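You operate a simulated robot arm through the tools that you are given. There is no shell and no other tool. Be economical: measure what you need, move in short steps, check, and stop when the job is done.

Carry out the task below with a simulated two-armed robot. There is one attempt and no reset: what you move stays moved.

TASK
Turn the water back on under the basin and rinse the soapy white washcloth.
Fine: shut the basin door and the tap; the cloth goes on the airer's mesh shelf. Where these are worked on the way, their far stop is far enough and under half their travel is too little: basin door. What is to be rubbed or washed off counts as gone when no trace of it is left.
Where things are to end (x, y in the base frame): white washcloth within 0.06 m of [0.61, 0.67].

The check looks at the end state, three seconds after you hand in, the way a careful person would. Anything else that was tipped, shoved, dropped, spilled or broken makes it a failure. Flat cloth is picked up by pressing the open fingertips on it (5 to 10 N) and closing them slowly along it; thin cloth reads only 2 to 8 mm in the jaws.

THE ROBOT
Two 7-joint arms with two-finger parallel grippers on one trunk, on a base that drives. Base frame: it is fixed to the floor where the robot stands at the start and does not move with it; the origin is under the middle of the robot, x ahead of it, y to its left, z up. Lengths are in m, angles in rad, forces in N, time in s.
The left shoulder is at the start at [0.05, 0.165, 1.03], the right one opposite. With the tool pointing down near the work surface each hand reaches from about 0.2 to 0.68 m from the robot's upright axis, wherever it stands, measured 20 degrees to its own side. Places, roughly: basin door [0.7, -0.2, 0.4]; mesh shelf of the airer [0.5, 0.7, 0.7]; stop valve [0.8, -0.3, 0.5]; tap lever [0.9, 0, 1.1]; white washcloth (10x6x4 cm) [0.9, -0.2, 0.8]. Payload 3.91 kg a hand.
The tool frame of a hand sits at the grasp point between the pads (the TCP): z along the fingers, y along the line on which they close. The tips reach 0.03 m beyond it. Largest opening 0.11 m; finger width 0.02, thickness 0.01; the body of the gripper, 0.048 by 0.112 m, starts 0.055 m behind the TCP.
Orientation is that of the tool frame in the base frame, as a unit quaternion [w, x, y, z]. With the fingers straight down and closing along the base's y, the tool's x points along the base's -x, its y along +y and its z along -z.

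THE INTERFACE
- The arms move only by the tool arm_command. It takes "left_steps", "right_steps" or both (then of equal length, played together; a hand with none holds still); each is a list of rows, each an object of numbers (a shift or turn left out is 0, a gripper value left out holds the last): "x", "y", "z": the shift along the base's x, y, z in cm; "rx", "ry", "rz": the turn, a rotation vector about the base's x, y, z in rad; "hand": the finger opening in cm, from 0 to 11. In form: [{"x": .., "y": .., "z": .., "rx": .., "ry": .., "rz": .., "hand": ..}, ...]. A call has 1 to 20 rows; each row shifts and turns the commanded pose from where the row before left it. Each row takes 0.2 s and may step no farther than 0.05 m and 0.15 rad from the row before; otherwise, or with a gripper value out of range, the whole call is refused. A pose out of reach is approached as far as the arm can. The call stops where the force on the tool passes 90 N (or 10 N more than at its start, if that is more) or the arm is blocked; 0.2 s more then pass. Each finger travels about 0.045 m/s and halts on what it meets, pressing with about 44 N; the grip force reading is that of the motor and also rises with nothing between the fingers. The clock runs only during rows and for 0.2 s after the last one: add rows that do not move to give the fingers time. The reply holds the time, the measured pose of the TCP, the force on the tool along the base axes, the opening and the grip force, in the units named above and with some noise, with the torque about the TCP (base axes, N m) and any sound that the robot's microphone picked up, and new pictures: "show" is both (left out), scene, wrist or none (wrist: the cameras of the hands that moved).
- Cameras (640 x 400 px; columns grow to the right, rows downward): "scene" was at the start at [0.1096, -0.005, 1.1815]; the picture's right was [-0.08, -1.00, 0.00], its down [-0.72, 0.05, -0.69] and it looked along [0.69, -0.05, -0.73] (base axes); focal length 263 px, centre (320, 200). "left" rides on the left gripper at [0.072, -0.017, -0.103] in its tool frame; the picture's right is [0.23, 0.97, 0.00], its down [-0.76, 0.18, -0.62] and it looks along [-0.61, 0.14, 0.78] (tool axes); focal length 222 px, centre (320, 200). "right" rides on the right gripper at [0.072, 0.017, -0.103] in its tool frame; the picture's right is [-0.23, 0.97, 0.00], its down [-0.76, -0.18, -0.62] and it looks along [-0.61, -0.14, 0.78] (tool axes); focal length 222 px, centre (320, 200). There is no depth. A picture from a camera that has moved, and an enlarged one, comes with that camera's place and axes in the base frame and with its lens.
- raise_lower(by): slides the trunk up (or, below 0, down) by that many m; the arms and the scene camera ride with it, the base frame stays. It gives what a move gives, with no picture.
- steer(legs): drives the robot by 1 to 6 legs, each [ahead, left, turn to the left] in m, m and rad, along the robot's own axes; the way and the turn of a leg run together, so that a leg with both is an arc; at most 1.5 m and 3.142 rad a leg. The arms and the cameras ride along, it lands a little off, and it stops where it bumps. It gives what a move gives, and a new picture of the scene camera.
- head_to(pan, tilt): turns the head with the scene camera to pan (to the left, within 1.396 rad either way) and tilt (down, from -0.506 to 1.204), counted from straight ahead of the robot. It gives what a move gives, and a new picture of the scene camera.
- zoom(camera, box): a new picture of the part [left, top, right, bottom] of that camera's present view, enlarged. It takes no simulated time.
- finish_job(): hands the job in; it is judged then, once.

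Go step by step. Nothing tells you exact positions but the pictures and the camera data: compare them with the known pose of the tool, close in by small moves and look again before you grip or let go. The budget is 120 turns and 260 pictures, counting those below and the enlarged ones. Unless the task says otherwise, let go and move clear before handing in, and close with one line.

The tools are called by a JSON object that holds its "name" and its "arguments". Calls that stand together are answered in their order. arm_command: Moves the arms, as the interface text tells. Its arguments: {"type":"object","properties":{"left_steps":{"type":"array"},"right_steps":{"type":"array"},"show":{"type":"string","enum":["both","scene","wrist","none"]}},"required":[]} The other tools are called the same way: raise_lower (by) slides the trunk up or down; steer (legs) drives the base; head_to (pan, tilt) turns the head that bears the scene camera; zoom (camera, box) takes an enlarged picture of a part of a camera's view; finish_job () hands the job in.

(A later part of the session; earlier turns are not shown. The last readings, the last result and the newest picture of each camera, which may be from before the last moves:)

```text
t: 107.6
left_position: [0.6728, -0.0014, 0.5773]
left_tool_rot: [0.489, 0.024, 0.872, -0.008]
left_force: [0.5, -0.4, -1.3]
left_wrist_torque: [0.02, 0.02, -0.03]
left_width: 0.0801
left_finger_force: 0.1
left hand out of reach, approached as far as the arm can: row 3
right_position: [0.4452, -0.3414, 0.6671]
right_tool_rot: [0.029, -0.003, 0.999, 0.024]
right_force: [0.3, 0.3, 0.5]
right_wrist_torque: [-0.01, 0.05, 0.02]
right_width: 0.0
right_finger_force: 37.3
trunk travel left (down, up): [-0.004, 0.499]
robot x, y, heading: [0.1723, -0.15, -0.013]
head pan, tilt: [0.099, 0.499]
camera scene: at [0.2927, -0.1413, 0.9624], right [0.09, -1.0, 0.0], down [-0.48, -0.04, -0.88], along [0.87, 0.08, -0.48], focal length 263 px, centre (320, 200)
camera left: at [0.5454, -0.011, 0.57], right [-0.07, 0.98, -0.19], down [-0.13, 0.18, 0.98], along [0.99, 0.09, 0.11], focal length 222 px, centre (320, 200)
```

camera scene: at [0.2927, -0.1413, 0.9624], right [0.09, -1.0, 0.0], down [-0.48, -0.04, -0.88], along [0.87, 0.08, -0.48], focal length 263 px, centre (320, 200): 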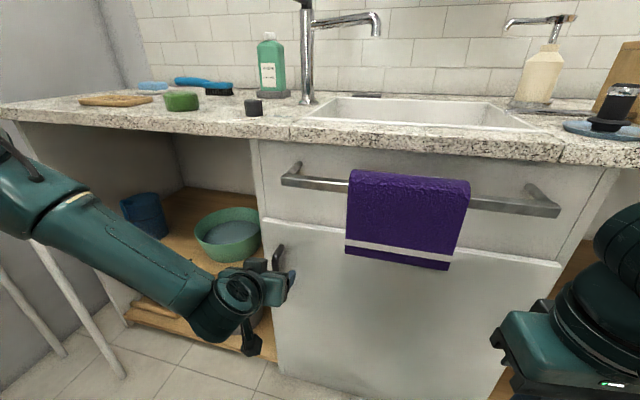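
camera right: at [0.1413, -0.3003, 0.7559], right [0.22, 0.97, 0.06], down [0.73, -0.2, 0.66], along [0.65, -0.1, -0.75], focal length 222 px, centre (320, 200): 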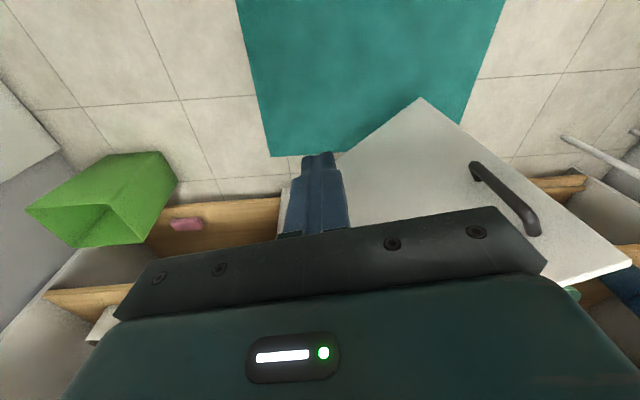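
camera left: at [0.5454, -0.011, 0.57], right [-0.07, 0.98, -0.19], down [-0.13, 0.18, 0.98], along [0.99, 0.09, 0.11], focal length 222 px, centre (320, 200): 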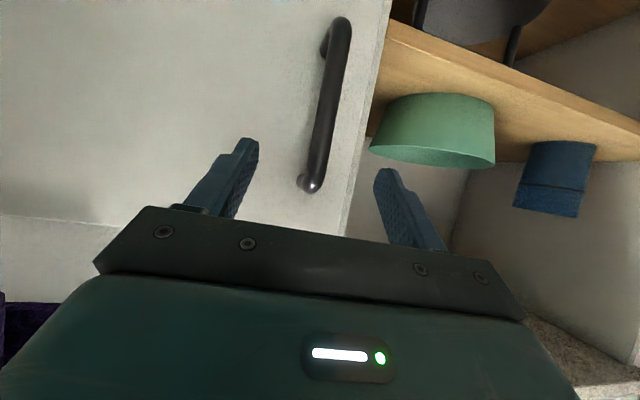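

The hand came free and the door stayed. I'll give the door one firm nudge to be sure it is fully closed, then retreat.

{"name": "arm_command", "arguments": {"left_steps": [{"x": 2.5, "z": -1.5, "y": -0.3}, {"x": 2.5, "z": -1.5, "y": -0.3}, {"x": 1}, {"x": 1}, {"x": 1}], "show": "none"}}

{"name": "arm_command", "arguments": {"left_steps": [{"x": -2, "z": 1}, {"x": -2.5, "z": 1.5}, {"x": -3, "z": 2}], "show": "wrist"}}

```text
t: 108.5
left_position: [0.7263, -0.0116, 0.548]
left_tool_rot: [0.483, 0.031, 0.875, -0.016]
left_force: [-27.9, 9.9, 22.4]
left_wrist_torque: [-1.08, -0.51, -1.01]
left_width: 0.0752
left_finger_force: 0.1
right_position: [0.4423, -0.34, 0.668]
right_tool_rot: [0.03, -0.004, 0.999, 0.024]
right_force: [-0.1, -0.3, 1.0]
right_wrist_torque: [0.01, -0.03, -0.02]
right_width: 0.0001
right_finger_force: 37.3
trunk travel left (down, up): [-0.004, 0.499]
robot x, y, heading: [0.1694, -0.1469, -0.003]
head pan, tilt: [0.099, 0.499]
stopped in row 4 (left hand): the force on the tool passed its limit (the readings are from after the stop); the commanded pose is now the measured one
```

```text
t: 109.3
left_position: [0.6537, -0.0133, 0.5892]
left_tool_rot: [0.481, 0.031, 0.876, -0.013]
left_force: [-1.4, -0.2, -0.5]
left_wrist_torque: [0.0, 0.02, 0.0]
left_width: 0.0799
left_finger_force: 0.0
right_position: [0.444, -0.3396, 0.6661]
right_tool_rot: [0.028, -0.003, 0.999, 0.024]
right_force: [0.1, -0.2, 0.2]
right_wrist_torque: [-0.03, -0.04, 0.01]
right_width: 0.0
right_finger_force: 38.1
trunk travel left (down, up): [-0.004, 0.499]
robot x, y, heading: [0.1693, -0.1538, -0.002]
head pan, tilt: [0.099, 0.499]
camera left: at [0.5257, -0.0196, 0.583], right [-0.05, 0.98, -0.19], down [-0.1, 0.18, 0.98], along [0.99, 0.07, 0.09], focal length 222 px, centre (320, 200)
```

left: 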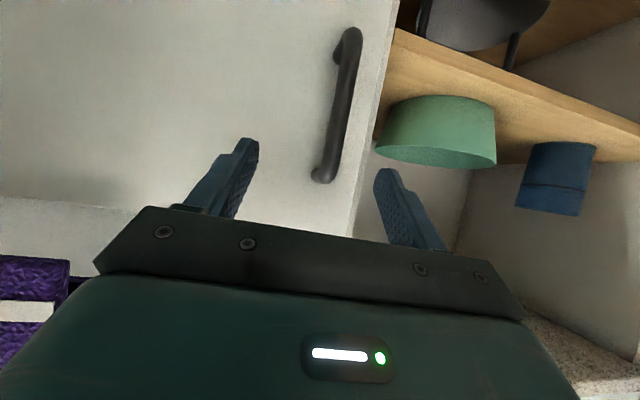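

The door is pressed home and stays shut. I'll back away and raise the trunk for the basin.

{"name": "steer", "arguments": {"legs": [[-0.25, 0.05, 0]]}}

{"name": "raise_lower", "arguments": {"by": 0.35}}

{"name": "head_to", "arguments": {"pan": -0.05, "tilt": 0.6}}

{"name": "zoom", "arguments": {"camera": "scene", "box": [240, 40, 480, 190]}}

```text
t: 111.2
left_position: [0.4024, 0.0371, 0.5889]
left_tool_rot: [0.481, 0.032, 0.876, -0.015]
left_force: [-0.4, -0.6, 0.3]
left_wrist_torque: [0.0, -0.01, -0.04]
left_width: 0.0798
left_finger_force: 0.1
right_position: [0.1932, -0.291, 0.6673]
right_tool_rot: [0.029, -0.002, 0.999, 0.023]
right_force: [0.1, -0.2, 0.3]
right_wrist_torque: [-0.01, -0.01, 0.01]
right_width: 0.0001
right_finger_force: 37.5
trunk travel left (down, up): [-0.004, 0.499]
robot x, y, heading: [-0.0834, -0.1, -0.005]
head pan, tilt: [0.099, 0.499]
camera scene: at [0.0409, -0.0908, 0.9624], right [0.09, -1.0, 0.0], down [-0.48, -0.04, -0.88], along [0.87, 0.08, -0.48], focal length 263 px, centre (320, 200)
```

scene: 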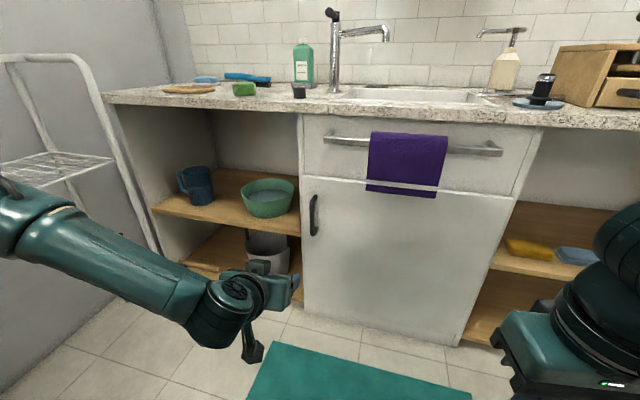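

```text
t: 114.6
left_position: [0.4028, 0.0379, 0.9388]
left_tool_rot: [0.482, 0.033, 0.876, -0.016]
left_force: [-0.7, 0.0, 0.8]
left_wrist_torque: [0.03, 0.01, -0.03]
left_width: 0.0802
left_finger_force: 0.0
right_position: [0.1935, -0.2917, 1.0184]
right_tool_rot: [0.027, -0.003, 0.999, 0.023]
right_force: [-0.4, 0.0, -0.2]
right_wrist_torque: [-0.01, 0.05, 0.0]
right_width: 0.0001
right_finger_force: 37.7
trunk travel left (down, up): [-0.354, 0.149]
robot x, y, heading: [-0.0812, -0.0989, -0.005]
head pan, tilt: [0.099, 0.499]
```

```text
t: 115.3
left_position: [0.4029, 0.0374, 0.9399]
left_tool_rot: [0.482, 0.033, 0.875, -0.015]
left_force: [0.7, 0.3, -0.1]
left_wrist_torque: [0.02, 0.01, 0.03]
left_width: 0.0799
left_finger_force: 0.0
right_position: [0.1938, -0.291, 1.016]
right_tool_rot: [0.028, -0.002, 0.999, 0.024]
right_force: [-0.3, 0.5, 0.0]
right_wrist_torque: [0.0, 0.01, 0.03]
right_width: 0.0
right_finger_force: 38.1
trunk travel left (down, up): [-0.354, 0.149]
robot x, y, heading: [-0.0772, -0.1013, -0.009]
head pan, tilt: [-0.051, 0.6]
camera scene: at [0.0385, -0.1043, 1.3033], right [-0.06, -1.0, 0.0], down [-0.56, 0.03, -0.83], along [0.82, -0.05, -0.56], focal length 263 px, centre (320, 200)
```

scene: 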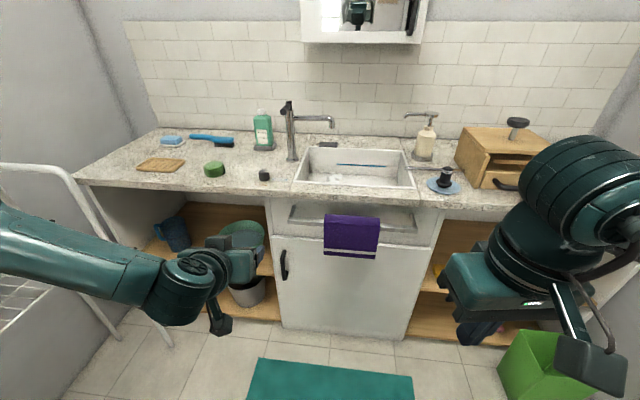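

```text
2.67 times, centred on (360, 115) of scene
camera zoom: at [0.0385, -0.1043, 1.3033], right [-0.06, -1.0, 0.0], down [-0.56, 0.03, -0.83], along [0.82, -0.05, -0.56], focal length 702 px, centre (213, 427)
```

zoom: 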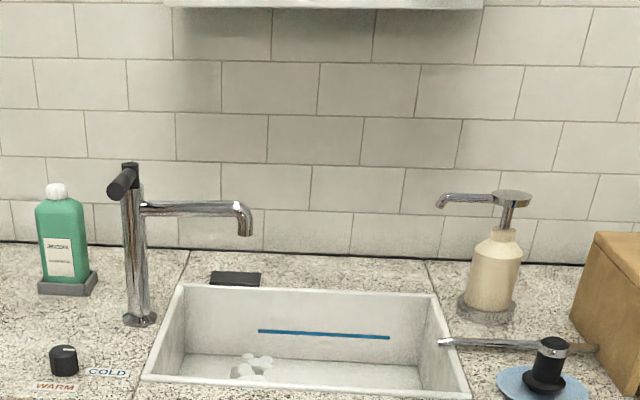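

The tap is at about (0.89, -0.06) with a black lever on top, the spout outlet near (0.885, -0.19, 1.01), and foam lies in the basin. I'll raise fully, move closer and look down into the basin.

{"name": "raise_lower", "arguments": {"by": 0.145}}

{"name": "steer", "arguments": {"legs": [[0.15, -0.03, 0]]}}

{"name": "head_to", "arguments": {"pan": -0.05, "tilt": 0.85}}

{"name": "zoom", "arguments": {"camera": "scene", "box": [240, 20, 480, 170]}}

```text
t: 117.0
left_position: [0.4033, 0.0364, 1.0829]
left_tool_rot: [0.481, 0.032, 0.876, -0.015]
left_force: [0.1, -0.1, 0.1]
left_wrist_torque: [-0.03, -0.01, -0.04]
left_width: 0.0801
left_finger_force: 0.0
right_position: [0.1937, -0.291, 1.1616]
right_tool_rot: [0.027, -0.002, 0.999, 0.024]
right_force: [0.0, -1.0, 0.0]
right_wrist_torque: [-0.03, -0.04, 0.01]
right_width: 0.0
right_finger_force: 37.7
trunk travel left (down, up): [-0.499, 0.004]
robot x, y, heading: [-0.0764, -0.0985, -0.007]
head pan, tilt: [-0.051, 0.6]
```

```text
t: 118.4
left_position: [0.5525, 0.0059, 1.0836]
left_tool_rot: [0.48, 0.032, 0.876, -0.015]
left_force: [-0.4, -0.2, -1.0]
left_wrist_torque: [0.06, -0.01, 0.03]
left_width: 0.0801
left_finger_force: 0.0
right_position: [0.3437, -0.3227, 1.1613]
right_tool_rot: [0.027, -0.003, 0.999, 0.024]
right_force: [-0.3, -0.1, 0.3]
right_wrist_torque: [-0.01, -0.01, 0.03]
right_width: 0.0
right_finger_force: 37.5
trunk travel left (down, up): [-0.499, 0.004]
robot x, y, heading: [0.0677, -0.1315, -0.003]
head pan, tilt: [-0.051, 0.6]
camera scene: at [0.1889, -0.1358, 1.4482], right [-0.06, -1.0, 0.0], down [-0.56, 0.03, -0.82], along [0.82, -0.05, -0.57], focal length 263 px, centre (320, 200)
```

scene: 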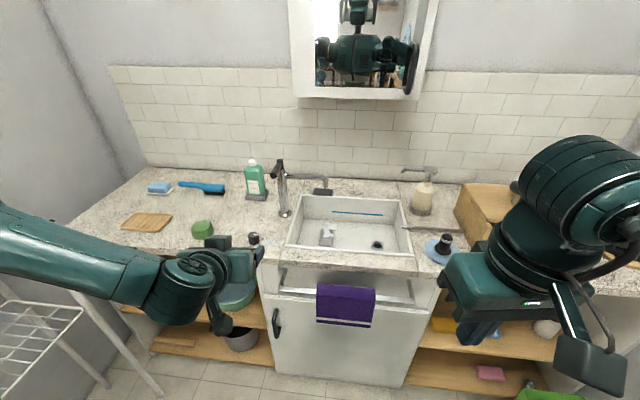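

```text
t: 119.2
left_position: [0.5521, 0.006, 1.0835]
left_tool_rot: [0.481, 0.032, 0.876, -0.015]
left_force: [-0.5, -0.5, 0.2]
left_wrist_torque: [0.0, 0.01, -0.05]
left_width: 0.0799
left_finger_force: 0.1
right_position: [0.3437, -0.323, 1.1631]
right_tool_rot: [0.028, -0.003, 0.999, 0.024]
right_force: [0.2, -0.5, 0.8]
right_wrist_torque: [0.02, -0.04, 0.01]
right_width: 0.0001
right_finger_force: 37.8
trunk travel left (down, up): [-0.499, 0.004]
robot x, y, heading: [0.0691, -0.1303, -0.002]
head pan, tilt: [-0.051, 0.85]
camera scene: at [0.1777, -0.135, 1.4275], right [-0.06, -1.0, 0.0], down [-0.75, 0.04, -0.66], along [0.66, -0.04, -0.75], focal length 263 px, centre (320, 200)
```

scene: 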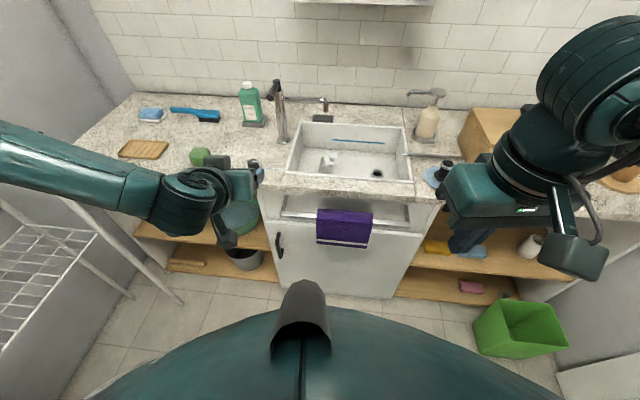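

```text
2.67 times, centred on (360, 95) of scene
camera zoom: at [0.1777, -0.135, 1.4275], right [-0.06, -1.0, 0.0], down [-0.75, 0.04, -0.66], along [0.66, -0.04, -0.75], focal length 702 px, centre (213, 480)
```

zoom: 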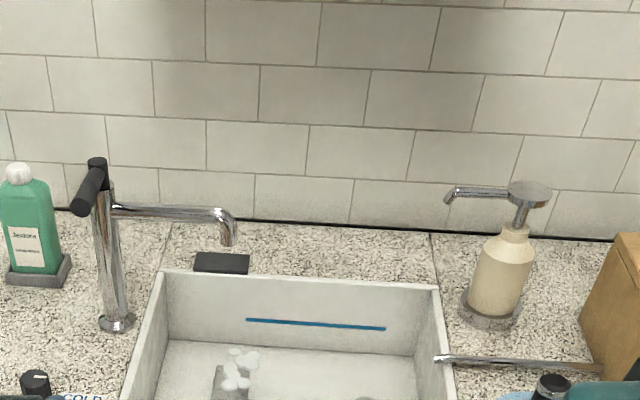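

The basin has an open drain on the right and the soapy cloth on the left. I'll zoom in on both the cloth and the tap for positions.

{"name": "zoom", "arguments": {"camera": "scene", "box": [270, 110, 430, 210]}}

{"name": "zoom", "arguments": {"camera": "scene", "box": [250, 70, 346, 150]}}

```text
4.00 times, centred on (350, 160) of scene
camera zoom: at [0.1777, -0.135, 1.4275], right [-0.06, -1.0, 0.0], down [-0.75, 0.04, -0.66], along [0.66, -0.04, -0.75], focal length 1054 px, centre (200, 360)
```

zoom: 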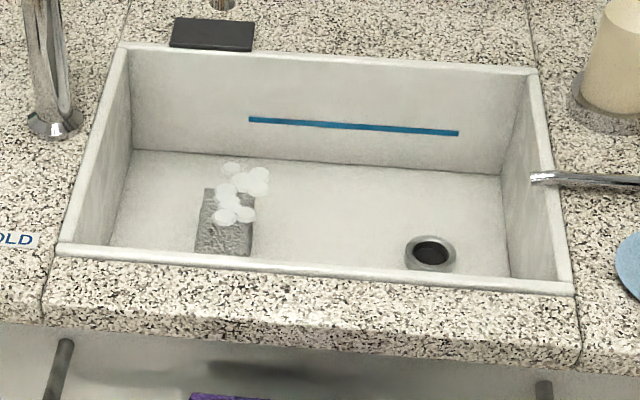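

```text
5.00 times, centred on (298, 110) of scene
camera zoom: at [0.1777, -0.135, 1.4275], right [-0.06, -1.0, 0.0], down [-0.75, 0.04, -0.66], along [0.66, -0.04, -0.75], focal length 1317 px, centre (430, 650)
```

zoom: 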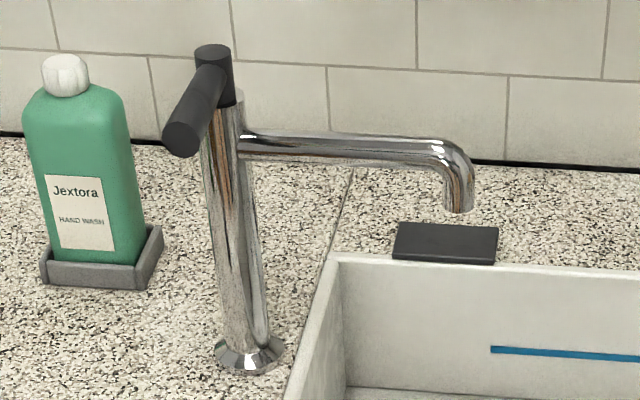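

The furniture is turned about -0.17 rad. I estimate the lever tip at (0.895, -0.03, 1.06), the spout outlet at (0.93, -0.2, 0.99) and the cloth at (0.93, -0.2, 0.765), almost directly under the spout. I'll move the base in and bring the left hand up to the lever.

{"name": "steer", "arguments": {"legs": [[0.12, 0.03, 0]]}}

{"name": "arm_command", "arguments": {"left_steps": [{"x": 3, "z": 1, "y": -1, "hand": 6}, {"x": 3, "z": 1, "y": -1}, {"x": 3, "y": -1, "rz": -0.1}, {"x": 3, "y": -1, "rz": -0.07}, {"y": -1}, {}]}}

```text
t: 120.4
left_position: [0.6723, 0.0371, 1.0833]
left_tool_rot: [0.481, 0.032, 0.876, -0.015]
left_force: [0.7, -0.2, -1.3]
left_wrist_torque: [-0.01, -0.02, 0.01]
left_width: 0.0801
left_finger_force: 0.1
right_position: [0.4645, -0.2916, 1.1621]
right_tool_rot: [0.027, -0.004, 0.999, 0.023]
right_force: [0.9, 0.6, 0.0]
right_wrist_torque: [0.03, 0.02, 0.0]
right_width: 0.0
right_finger_force: 37.6
trunk travel left (down, up): [-0.499, 0.004]
robot x, y, heading: [0.1918, -0.1019, 0.002]
head pan, tilt: [-0.051, 0.85]
camera scene: at [0.2984, -0.1048, 1.4273], right [-0.05, -1.0, 0.0], down [-0.75, 0.04, -0.66], along [0.66, -0.04, -0.75], focal length 263 px, centre (320, 200)
```

scene: 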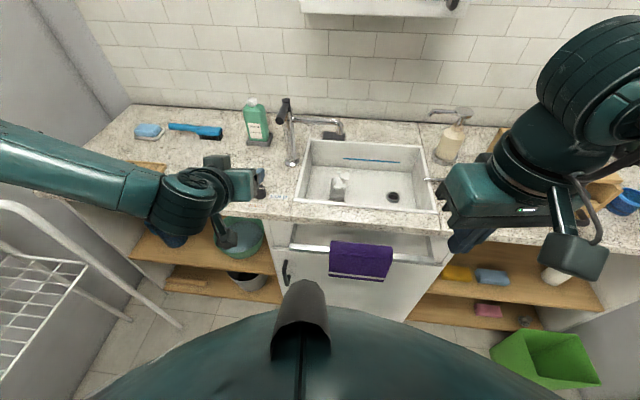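

```text
t: 121.8
left_position: [0.7925, -0.013, 1.1038]
left_tool_rot: [0.479, 0.105, 0.87, -0.055]
left_force: [-0.2, -1.3, 0.0]
left_wrist_torque: [0.0, -0.02, -0.02]
left_width: 0.0602
left_finger_force: 0.0
right_position: [0.4626, -0.2926, 1.1624]
right_tool_rot: [0.028, -0.003, 0.999, 0.023]
right_force: [-0.9, -0.3, -0.1]
right_wrist_torque: [-0.01, -0.03, 0.0]
right_width: 0.0
right_finger_force: 37.6
trunk travel left (down, up): [-0.499, 0.004]
robot x, y, heading: [0.1866, -0.1029, -0.003]
head pan, tilt: [-0.051, 0.85]
camera scene: at [0.2975, -0.1049, 1.4274], right [-0.05, -1.0, 0.0], down [-0.75, 0.04, -0.66], along [0.66, -0.04, -0.75], focal length 263 px, centre (320, 200)
camera left: at [0.6651, 0.0013, 1.0971], right [0.11, 0.98, -0.19], down [-0.07, 0.2, 0.98], along [0.99, -0.1, 0.09], focal length 222 px, centre (320, 200)
```

scene: 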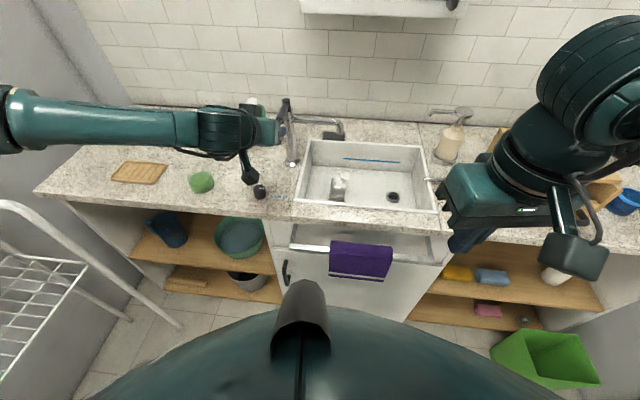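
left: 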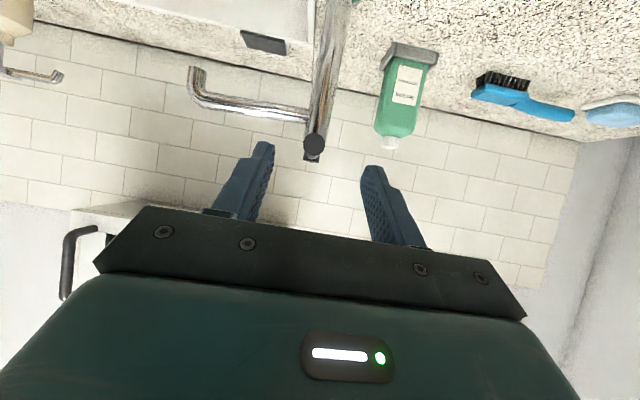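

The lever end is confirmed at (0.895, -0.037, 1.064) and lies between the fingertips. I'll advance so that it sits between the pads, then close.

{"name": "arm_command", "arguments": {"left_steps": [{"x": 2.8, "y": -0.6, "z": -1}, {"x": 2.8, "y": -0.6, "z": -1}, {"x": 2.8, "y": -0.6, "z": -1.1}, {"x": 2.4, "y": -0.5, "z": -1.1}, {}], "show": "wrist"}}

```text
t: 123.0
left_position: [0.9005, -0.0348, 1.0621]
left_tool_rot: [0.478, 0.106, 0.87, -0.055]
left_force: [0.6, -0.3, 0.3]
left_wrist_torque: [-0.02, -0.01, 0.02]
left_width: 0.0601
left_finger_force: 0.1
right_position: [0.4631, -0.2913, 1.1625]
right_tool_rot: [0.028, -0.004, 0.999, 0.022]
right_force: [-0.8, 0.9, 0.0]
right_wrist_torque: [0.01, -0.01, -0.03]
right_width: 0.0
right_finger_force: 37.5
trunk travel left (down, up): [-0.499, 0.004]
robot x, y, heading: [0.1895, -0.0982, -0.002]
head pan, tilt: [-0.051, 0.85]
camera left: at [0.7736, -0.0211, 1.0558], right [0.11, 0.98, -0.19], down [-0.07, 0.2, 0.98], along [0.99, -0.1, 0.09], focal length 222 px, centre (320, 200)
```

left: 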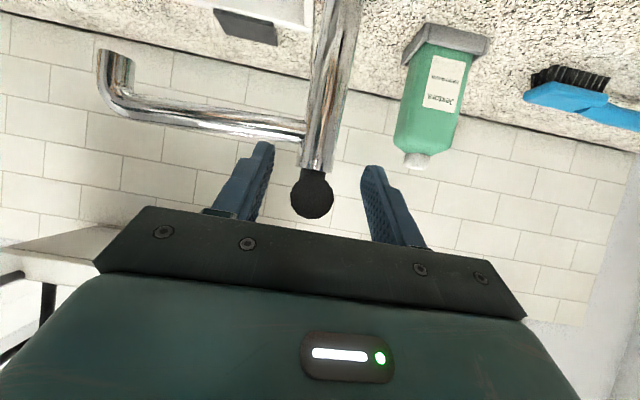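

The lever end sits right between the pads. I'll close on it and lift gently.

{"name": "arm_command", "arguments": {"left_steps": [{"hand": 4}, {"hand": 2}, {"hand": 1}, {"hand": 1}, {"z": 0.7}, {"z": 0.8}, {"z": 0.8}]}}

```text
t: 124.6
left_position: [0.901, -0.0342, 1.0679]
left_tool_rot: [0.469, 0.107, 0.875, -0.054]
left_force: [3.3, -2.5, -41.4]
left_wrist_torque: [0.11, 0.32, 0.04]
left_width: 0.0218
left_finger_force: 45.5
right_position: [0.4674, -0.2915, 1.16]
right_tool_rot: [0.026, -0.003, 0.999, 0.024]
right_force: [0.0, 0.7, 0.4]
right_wrist_torque: [-0.01, 0.02, 0.01]
right_width: 0.0
right_finger_force: 37.7
trunk travel left (down, up): [-0.499, 0.004]
robot x, y, heading: [0.1889, -0.0996, -0.001]
head pan, tilt: [-0.051, 0.85]
camera scene: at [0.3035, -0.1051, 1.4264], right [-0.05, -1.0, 0.0], down [-0.75, 0.04, -0.66], along [0.66, -0.04, -0.75], focal length 263 px, centre (320, 200)
camera left: at [0.7733, -0.0207, 1.0655], right [0.11, 0.98, -0.18], down [-0.05, 0.19, 0.98], along [0.99, -0.1, 0.07], focal length 222 px, centre (320, 200)
```

scene: 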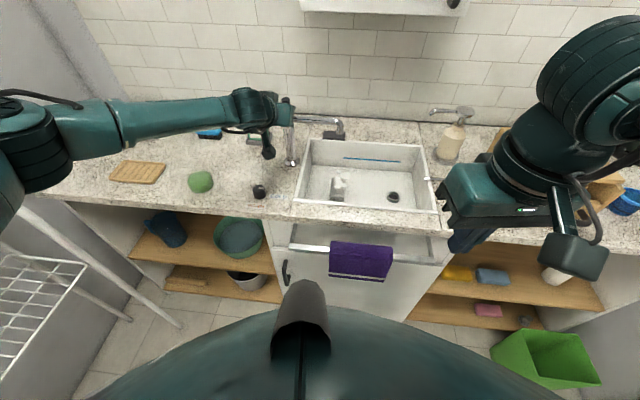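
left: 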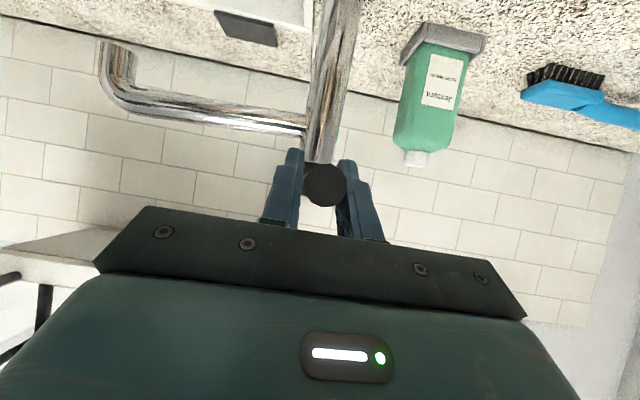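

It resists lifting (41 N), so it likely swivels. I'll relax the lift and try swinging it sideways to the left.

{"name": "arm_command", "arguments": {"left_steps": [{"z": -1.6}, {}, {"y": 0.8}, {"y": 0.8}, {"y": 0.8, "x": 0.2}], "show": "wrist"}}

```text
t: 125.8
left_position: [0.9005, -0.0293, 1.0695]
left_tool_rot: [0.478, 0.117, 0.868, -0.064]
left_force: [11.1, -33.5, -10.0]
left_wrist_torque: [-0.22, -0.56, -1.94]
left_width: 0.0232
left_finger_force: 45.3
right_position: [0.4642, -0.2975, 1.1615]
right_tool_rot: [0.027, -0.003, 0.999, 0.026]
right_force: [0.0, 0.0, -1.2]
right_wrist_torque: [-0.02, 0.03, 0.01]
right_width: 0.0
right_finger_force: 37.5
trunk travel left (down, up): [-0.499, 0.004]
robot x, y, heading: [0.1878, -0.0998, -0.007]
head pan, tilt: [-0.051, 0.85]
camera left: at [0.7748, -0.0117, 1.0629], right [0.14, 0.97, -0.19], down [-0.07, 0.2, 0.98], along [0.99, -0.12, 0.1], focal length 222 px, centre (320, 200)
```

left: 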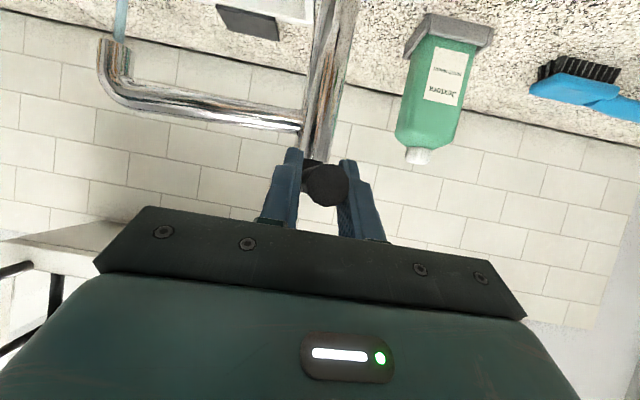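

A stream is now visible from the spout, so the small lift opened it. I'll undo the sideways push and lift further.

{"name": "arm_command", "arguments": {"left_steps": [{"y": -0.8}, {"y": -0.8}, {"y": -0.8, "x": -0.2}, {"z": 1}, {"z": 1}, {"z": 1}, {"z": 1}]}}

{"name": "zoom", "arguments": {"camera": "scene", "box": [260, 80, 440, 220]}}

```text
t: 127.4
left_position: [0.9003, -0.0339, 1.113]
left_tool_rot: [0.481, 0.104, 0.869, -0.055]
left_force: [-0.2, 0.2, -0.1]
left_wrist_torque: [0.02, -0.03, 0.02]
left_width: 0.01
left_finger_force: 0.2
right_position: [0.4622, -0.2909, 1.1631]
right_tool_rot: [0.028, -0.003, 0.999, 0.023]
right_force: [0.2, -0.4, -0.2]
right_wrist_torque: [0.0, -0.01, -0.03]
right_width: 0.0
right_finger_force: 37.5
trunk travel left (down, up): [-0.499, 0.004]
robot x, y, heading: [0.1882, -0.1026, -0.003]
head pan, tilt: [-0.051, 0.85]
camera scene: at [0.2969, -0.1049, 1.4282], right [-0.05, -1.0, 0.0], down [-0.75, 0.04, -0.66], along [0.66, -0.04, -0.75], focal length 263 px, centre (320, 200)
camera left: at [0.7731, -0.021, 1.1064], right [0.11, 0.98, -0.19], down [-0.08, 0.2, 0.98], along [0.99, -0.09, 0.1], focal length 222 px, centre (320, 200)
```

scene: 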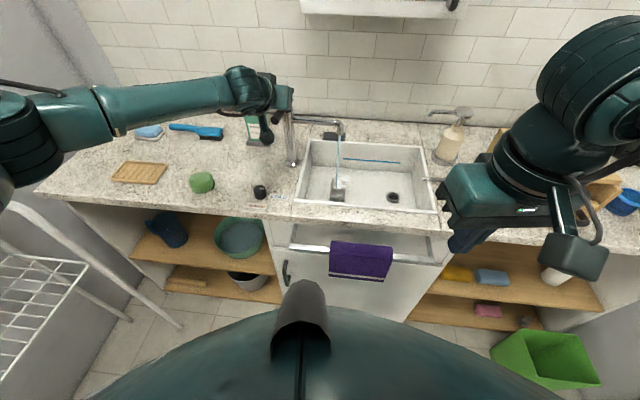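
left: 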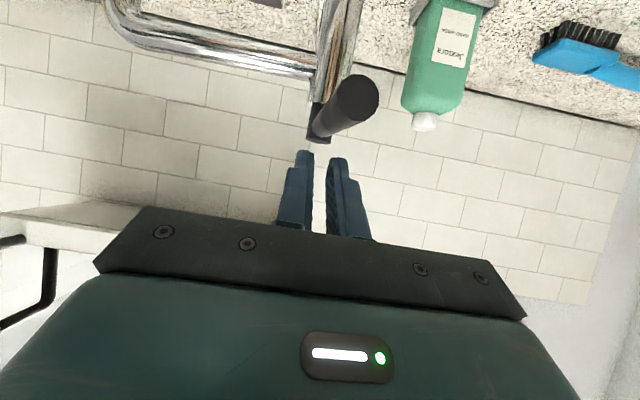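

```text
2.86 times, centred on (350, 150) of scene
camera zoom: at [0.2969, -0.1049, 1.4282], right [-0.05, -1.0, 0.0], down [-0.75, 0.04, -0.66], along [0.66, -0.04, -0.75], focal length 753 px, centre (234, 343)
```

zoom: 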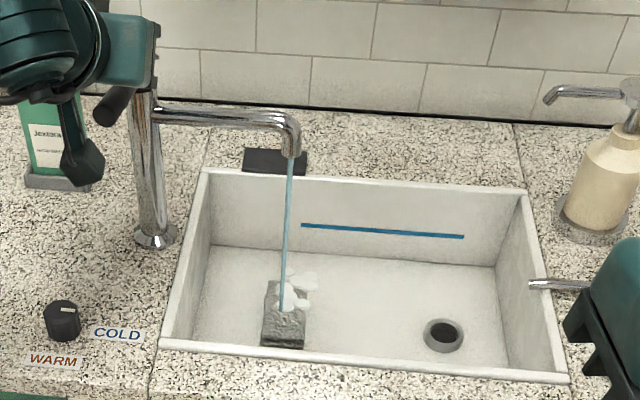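

Water is running onto the cloth: the lever in fact swivels left to open, and my fingers slipped off the top. I'll wait a few seconds and see whether the foam goes.

{"name": "arm_command", "arguments": {"left_steps": [{"z": 1}, {"x": -2}, {}, {}, {}, {}, {}, {}, {}, {}, {}, {}, {}, {}, {}, {}], "show": "none"}}

{"name": "zoom", "arguments": {"camera": "scene", "box": [260, 80, 440, 220]}}

```text
t: 130.8
left_position: [0.8796, -0.0372, 1.1189]
left_tool_rot: [0.478, 0.107, 0.87, -0.056]
left_force: [1.3, -0.5, 0.0]
left_wrist_torque: [0.01, 0.03, -0.01]
left_width: 0.0098
left_finger_force: 0.1
right_position: [0.4622, -0.2927, 1.1616]
right_tool_rot: [0.027, -0.004, 0.999, 0.024]
right_force: [0.5, -0.5, 0.8]
right_wrist_torque: [-0.01, 0.01, -0.01]
right_width: 0.0
right_finger_force: 37.7
trunk travel left (down, up): [-0.499, 0.004]
robot x, y, heading: [0.186, -0.1034, -0.001]
head pan, tilt: [-0.051, 0.85]
```

```text
2.86 times, centred on (350, 150) of scene
camera zoom: at [0.2974, -0.1051, 1.4274], right [-0.05, -1.0, 0.0], down [-0.75, 0.04, -0.66], along [0.66, -0.04, -0.75], focal length 753 px, centre (234, 343)
```

zoom: 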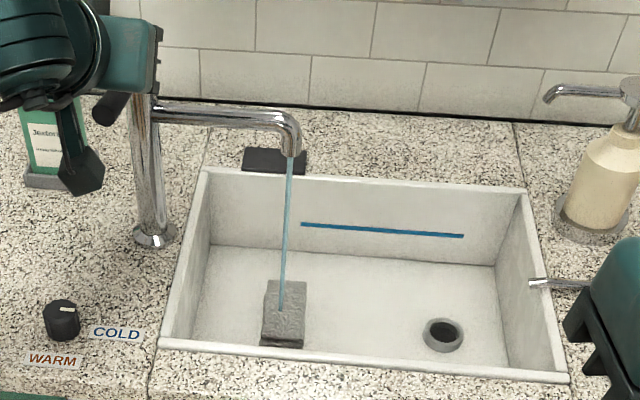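

The foam is gone from the cloth's visible faces. I'll let it run a bit longer while bringing the opened left hand back around the lever.

{"name": "arm_command", "arguments": {"left_steps": [{"hand": 6}, {"hand": 6}, {"hand": 6}, {"hand": 6}, {"x": -2, "z": -1}, {"y": 1, "z": -2}, {"z": -2}, {"x": 2, "z": -0.5}, {"x": 2}, {}], "show": "wrist"}}

{"name": "zoom", "arguments": {"camera": "scene", "box": [310, 140, 390, 200]}}

```text
t: 133.0
left_position: [0.9004, -0.0268, 1.0643]
left_tool_rot: [0.479, 0.106, 0.87, -0.055]
left_force: [-0.4, 0.2, -1.1]
left_wrist_torque: [0.0, 0.02, -0.01]
left_width: 0.06
left_finger_force: 0.1
right_position: [0.4618, -0.2905, 1.1611]
right_tool_rot: [0.028, -0.003, 0.999, 0.023]
right_force: [0.8, 0.2, -0.5]
right_wrist_torque: [0.0, -0.02, 0.01]
right_width: 0.0002
right_finger_force: 37.6
trunk travel left (down, up): [-0.499, 0.004]
robot x, y, heading: [0.1926, -0.102, -0.0]
head pan, tilt: [-0.051, 0.85]
camera left: at [0.7743, -0.0127, 1.0579], right [0.11, 0.98, -0.19], down [-0.07, 0.2, 0.98], along [0.99, -0.1, 0.09], focal length 222 px, centre (320, 200)
```

left: 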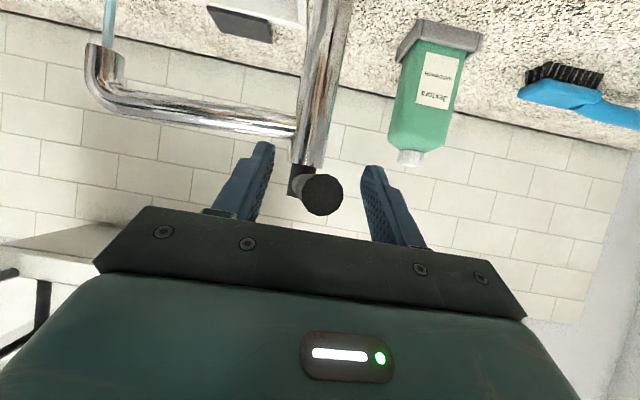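

```text
6.67 times, centred on (350, 170) of scene
camera zoom: at [0.2973, -0.1049, 1.4274], right [-0.05, -1.0, 0.0], down [-0.75, 0.04, -0.66], along [0.66, -0.04, -0.75], focal length 1756 px, centre (120, 400)
```

zoom: 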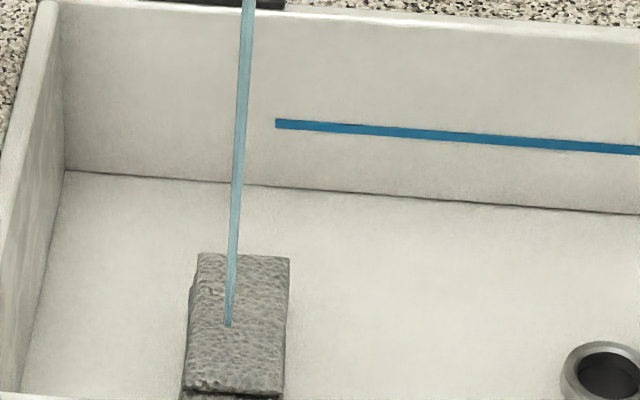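

The cloth looks clean. I'll grip the lever and swing it back to the right to shut off the water.

{"name": "arm_command", "arguments": {"left_steps": [{"hand": 4}, {"hand": 2.5}, {"hand": 1.8}, {"hand": 1.8}, {"y": -0.8}, {"y": -0.8}, {"y": -0.5}, {"y": -0.4}], "show": "wrist"}}

{"name": "zoom", "arguments": {"camera": "scene", "box": [260, 80, 440, 220]}}

```text
t: 134.8
left_position: [0.8992, -0.0387, 1.0635]
left_tool_rot: [0.478, 0.098, 0.872, -0.05]
left_force: [-26.9, 32.9, 0.2]
left_wrist_torque: [-0.16, -0.23, 1.43]
left_width: 0.022
left_finger_force: 45.2
right_position: [0.46, -0.2878, 1.1641]
right_tool_rot: [0.029, -0.004, 0.999, 0.02]
right_force: [0.3, -0.2, 0.6]
right_wrist_torque: [-0.01, 0.0, 0.0]
right_width: 0.0
right_finger_force: 37.6
trunk travel left (down, up): [-0.499, 0.004]
robot x, y, heading: [0.1943, -0.1016, -0.005]
head pan, tilt: [-0.051, 0.85]
camera left: at [0.7719, -0.0276, 1.0582], right [0.09, 0.98, -0.18], down [-0.08, 0.19, 0.98], along [0.99, -0.08, 0.09], focal length 222 px, centre (320, 200)
```

left: 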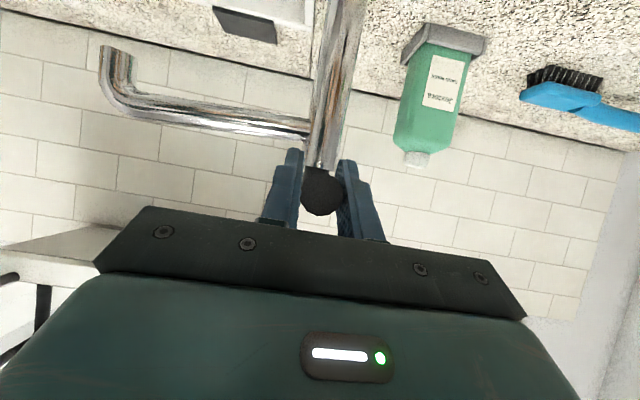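

```text
2.86 times, centred on (350, 150) of scene
camera zoom: at [0.2935, -0.0999, 1.4277], right [-0.05, -1.0, 0.0], down [-0.75, 0.04, -0.66], along [0.66, -0.04, -0.75], focal length 753 px, centre (234, 343)
```

zoom: 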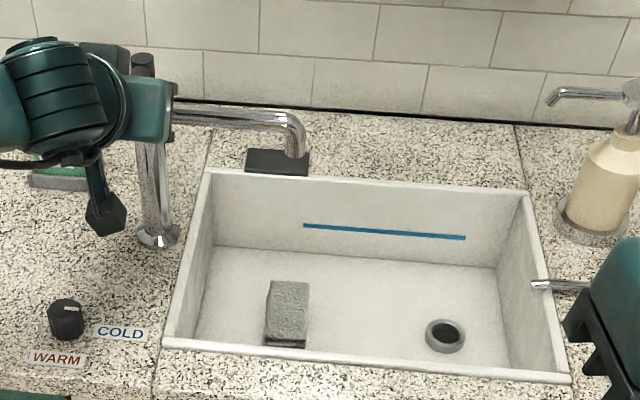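

The water has stopped and the lever is at its stop. I'll release it and back away.

{"name": "arm_command", "arguments": {"left_steps": [{"hand": 4}, {"hand": 6}, {"hand": 6}, {"hand": 6}, {"x": -3, "z": 1.5}, {"x": -3, "z": 1.5}, {"x": -3, "z": 1.5}, {"x": -3, "y": 3}, {"x": -3, "y": 3}, {"x": -3, "y": 3}], "show": "wrist"}}

{"name": "zoom", "arguments": {"camera": "scene", "box": [240, 70, 400, 200]}}

```text
t: 137.0
left_position: [0.7195, 0.0387, 1.1101]
left_tool_rot: [0.479, 0.105, 0.87, -0.055]
left_force: [0.1, -0.4, 0.6]
left_wrist_torque: [0.01, -0.03, -0.02]
left_width: 0.06
left_finger_force: 0.1
right_position: [0.4615, -0.2906, 1.1619]
right_tool_rot: [0.028, -0.002, 0.999, 0.023]
right_force: [-0.5, 0.0, -0.2]
right_wrist_torque: [0.0, 0.0, -0.03]
right_width: 0.0002
right_finger_force: 38.0
trunk travel left (down, up): [-0.499, 0.004]
robot x, y, heading: [0.1878, -0.1038, -0.005]
head pan, tilt: [-0.051, 0.85]
camera left: at [0.5934, 0.0532, 1.1043], right [0.11, 0.98, -0.19], down [-0.07, 0.2, 0.98], along [0.99, -0.1, 0.09], focal length 222 px, centre (320, 200)
```

left: 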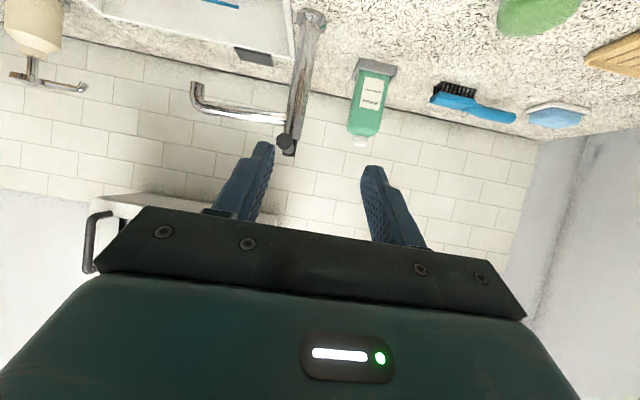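

```text
3.08 times, centred on (320, 135) of scene
camera zoom: at [0.2966, -0.1041, 1.4275], right [-0.05, -1.0, 0.0], down [-0.75, 0.04, -0.66], along [0.66, -0.04, -0.75], focal length 810 px, centre (320, 400)
```

zoom: 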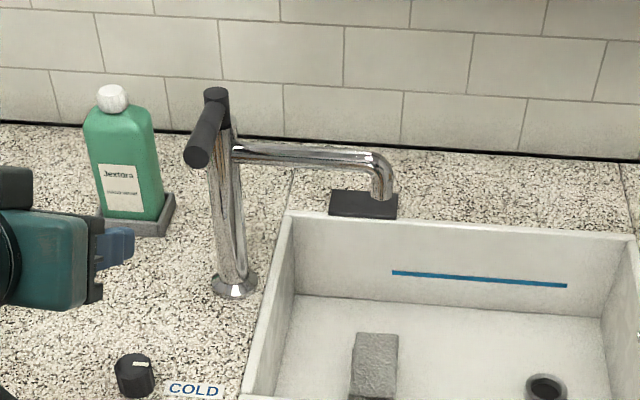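

The tap is shut and nothing drips. Because the spout hangs right over the cloth, the right hand will reach in leaning to the right. First I'll retract the left hand and move the base in.

{"name": "arm_command", "arguments": {"left_steps": [{"x": -4, "y": 2}, {"x": -4, "y": 2}, {"x": -4, "y": 2}, {"x": -4, "y": 2}, {"x": -3, "y": 1}, {}], "right_steps": [{"rx": 0.11, "x": 2}, {"rx": 0.11, "x": 3}, {"rx": 0.11, "x": 3, "hand": 9}, {"rx": 0.12, "x": 3, "hand": 9}, {"rz": -0.13, "hand": 9}, {"hand": 9}], "show": "none"}}

{"name": "steer", "arguments": {"legs": [[0.1, 0, 0]]}}

```text
t: 138.4
left_position: [0.5963, 0.1402, 1.0804]
left_tool_rot: [0.479, 0.106, 0.869, -0.055]
left_force: [0.5, 0.3, 0.4]
left_wrist_torque: [0.01, -0.02, -0.04]
left_width: 0.0598
left_finger_force: 0.1
left hand out of reach, approached as far as the arm can: row 3, 4, 5
right_position: [0.5732, -0.2929, 1.1615]
right_tool_rot: [0.044, 0.066, 0.967, 0.243]
right_force: [-0.2, 1.2, 0.4]
right_wrist_torque: [0.05, -0.02, 0.0]
right_width: 0.0863
right_finger_force: 0.1
trunk travel left (down, up): [-0.499, 0.004]
robot x, y, heading: [0.1875, -0.0987, -0.003]
head pan, tilt: [-0.051, 0.85]
```

```text
t: 139.6
left_position: [0.6961, 0.1403, 1.08]
left_tool_rot: [0.478, 0.106, 0.87, -0.056]
left_force: [-0.2, -0.1, 0.4]
left_wrist_torque: [0.03, -0.04, -0.02]
left_width: 0.06
left_finger_force: 0.0
right_position: [0.6731, -0.2933, 1.1602]
right_tool_rot: [0.045, 0.067, 0.967, 0.243]
right_force: [0.2, -0.1, 0.2]
right_wrist_torque: [-0.04, 0.01, 0.0]
right_width: 0.09
right_finger_force: 0.1
trunk travel left (down, up): [-0.499, 0.004]
robot x, y, heading: [0.2875, -0.1014, -0.003]
head pan, tilt: [-0.051, 0.85]
camera scene: at [0.3978, -0.1056, 1.4273], right [-0.06, -1.0, 0.0], down [-0.75, 0.04, -0.66], along [0.66, -0.04, -0.75], focal length 263 px, centre (320, 200)
```

scene: 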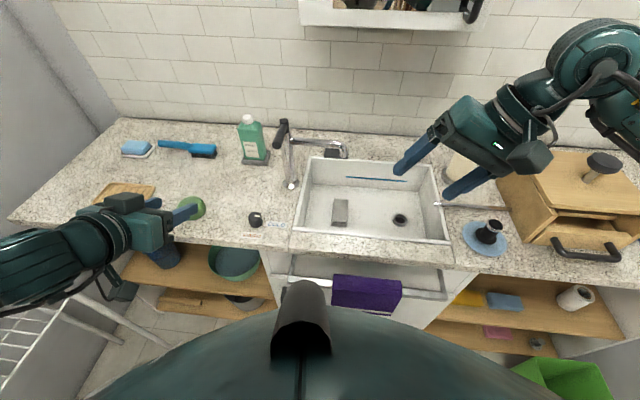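

Both spots agree: cloth at (0.915, -0.2), spout at (0.928, -0.195, 0.995). I'll bring the right hand over the basin's right part, clear of the spout.

{"name": "arm_command", "arguments": {"right_steps": [{"x": 3.3, "y": -0.6, "z": -2.7}, {"x": 3.3, "y": -0.6, "z": -2.7}, {"x": 3.3, "y": -0.6, "z": -2.7}, {"x": 3.3, "y": -0.6, "z": -2.7}, {"x": 3.3, "y": -0.6, "z": -2.7}, {"x": 3.3, "y": -0.6, "z": -2.7}, {"x": 1, "z": -3.5}, {"x": 1, "z": -3.5}, {}]}}

```text
t: 141.6
left_position: [0.695, 0.1417, 1.0804]
left_tool_rot: [0.478, 0.107, 0.87, -0.056]
left_force: [0.4, -0.1, 0.1]
left_wrist_torque: [-0.02, 0.0, 0.02]
left_width: 0.06
left_finger_force: 0.1
right_position: [0.89, -0.3298, 0.9295]
right_tool_rot: [0.045, 0.066, 0.967, 0.244]
right_force: [0.8, -0.1, 0.0]
right_wrist_torque: [0.03, -0.02, 0.03]
right_width: 0.0897
right_finger_force: 0.0
trunk travel left (down, up): [-0.499, 0.004]
robot x, y, heading: [0.2889, -0.1026, -0.002]
head pan, tilt: [-0.051, 0.85]
camera scene: at [0.3965, -0.1057, 1.4274], right [-0.06, -1.0, 0.0], down [-0.75, 0.04, -0.66], along [0.66, -0.04, -0.75], focal length 263 px, centre (320, 200)
camera right: at [0.8054, -0.3522, 1.0244], right [0.33, 0.82, 0.48], down [0.66, -0.56, 0.5], along [0.68, 0.15, -0.72], focal length 222 px, centre (320, 200)
```

scene: 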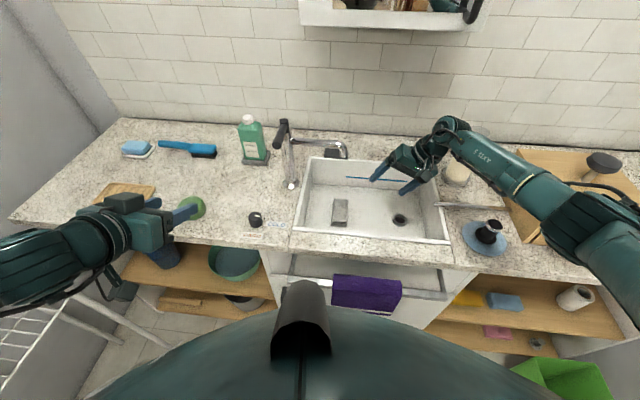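
right: 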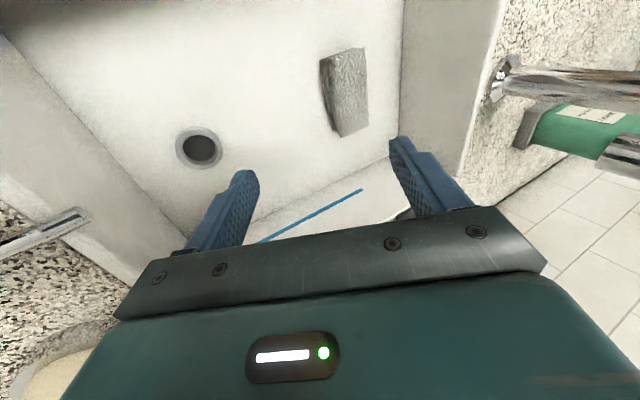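

The cloth is confirmed at (0.916, -0.205). I'll slide left and down to just above it.

{"name": "arm_command", "arguments": {"right_steps": [{"x": 0.5, "y": 2, "z": -3}, {"x": 0.5, "y": 2.5, "z": -3}, {"x": 0.4, "y": 2.5, "z": -2}, {"x": 0.4, "y": 2.5, "z": -1.5}, {"y": 2, "z": -1}, {}]}}

```text
t: 143.0
left_position: [0.6946, 0.1415, 1.0809]
left_tool_rot: [0.477, 0.107, 0.87, -0.056]
left_force: [0.4, 0.6, 0.5]
left_wrist_torque: [0.02, -0.02, -0.02]
left_width: 0.0598
left_finger_force: 0.1
right_position: [0.8995, -0.2321, 0.837]
right_tool_rot: [0.045, 0.068, 0.967, 0.242]
right_force: [-0.3, 0.3, -0.4]
right_wrist_torque: [0.03, 0.0, 0.01]
right_width: 0.0901
right_finger_force: 0.1
right hand out of reach, approached as far as the arm can: row 3, 4
trunk travel left (down, up): [-0.499, 0.004]
robot x, y, heading: [0.2892, -0.1012, -0.008]
head pan, tilt: [-0.051, 0.85]
camera scene: at [0.3968, -0.106, 1.4274], right [-0.06, -1.0, 0.0], down [-0.75, 0.04, -0.66], along [0.66, -0.04, -0.75], focal length 263 px, centre (320, 200)
camera right: at [0.8154, -0.2547, 0.933], right [0.33, 0.82, 0.47], down [0.66, -0.56, 0.5], along [0.68, 0.15, -0.72], focal length 222 px, centre (320, 200)
```

scene: 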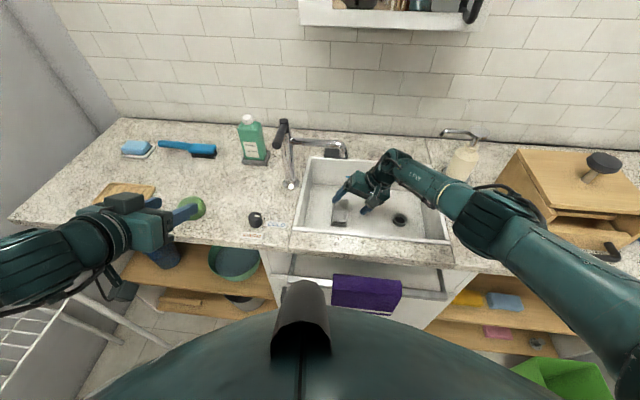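
right: 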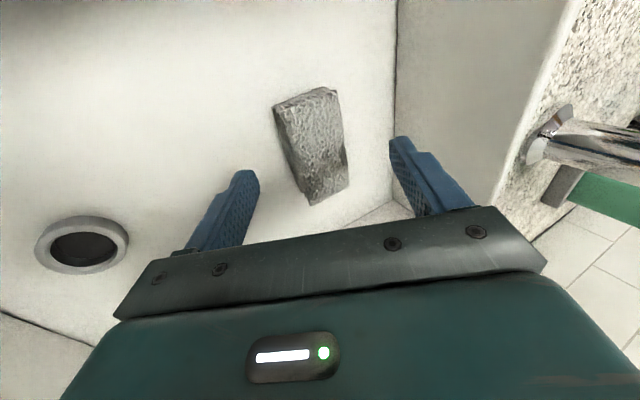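

The cloth lies between the fingers. I'll lower onto it and close slowly.

{"name": "arm_command", "arguments": {"right_steps": [{"x": 0.5, "y": 1.3, "z": -1.3}, {"x": 0.4, "y": 1.2, "z": -1.3}, {"z": -1}, {}], "show": "wrist"}}

```text
t: 144.0
left_position: [0.6947, 0.1404, 1.0799]
left_tool_rot: [0.478, 0.107, 0.87, -0.056]
left_force: [-0.7, 0.6, 0.6]
left_wrist_torque: [-0.01, 0.02, 0.05]
left_width: 0.0598
left_finger_force: 0.1
right_position: [0.8915, -0.2303, 0.8241]
right_tool_rot: [0.045, 0.067, 0.967, 0.242]
right_force: [-0.1, 0.3, 0.5]
right_wrist_torque: [-0.01, -0.03, -0.01]
right_width: 0.09
right_finger_force: 0.1
right hand out of reach, approached as far as the arm can: row 1, 2, 3
trunk travel left (down, up): [-0.499, 0.004]
robot x, y, heading: [0.289, -0.1015, -0.003]
head pan, tilt: [-0.051, 0.85]
camera right: at [0.8071, -0.2517, 0.9191], right [0.33, 0.82, 0.48], down [0.66, -0.56, 0.5], along [0.68, 0.15, -0.72], focal length 222 px, centre (320, 200)
```

right: 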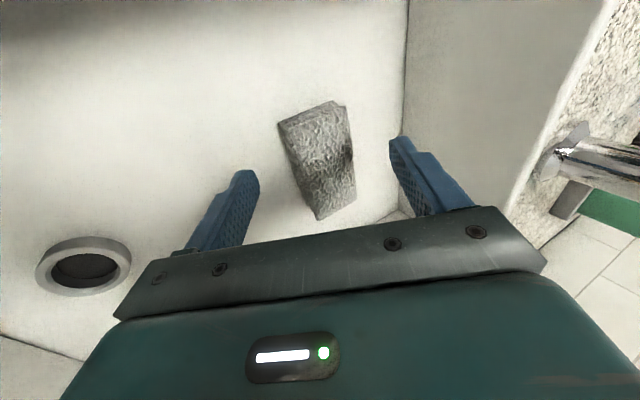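

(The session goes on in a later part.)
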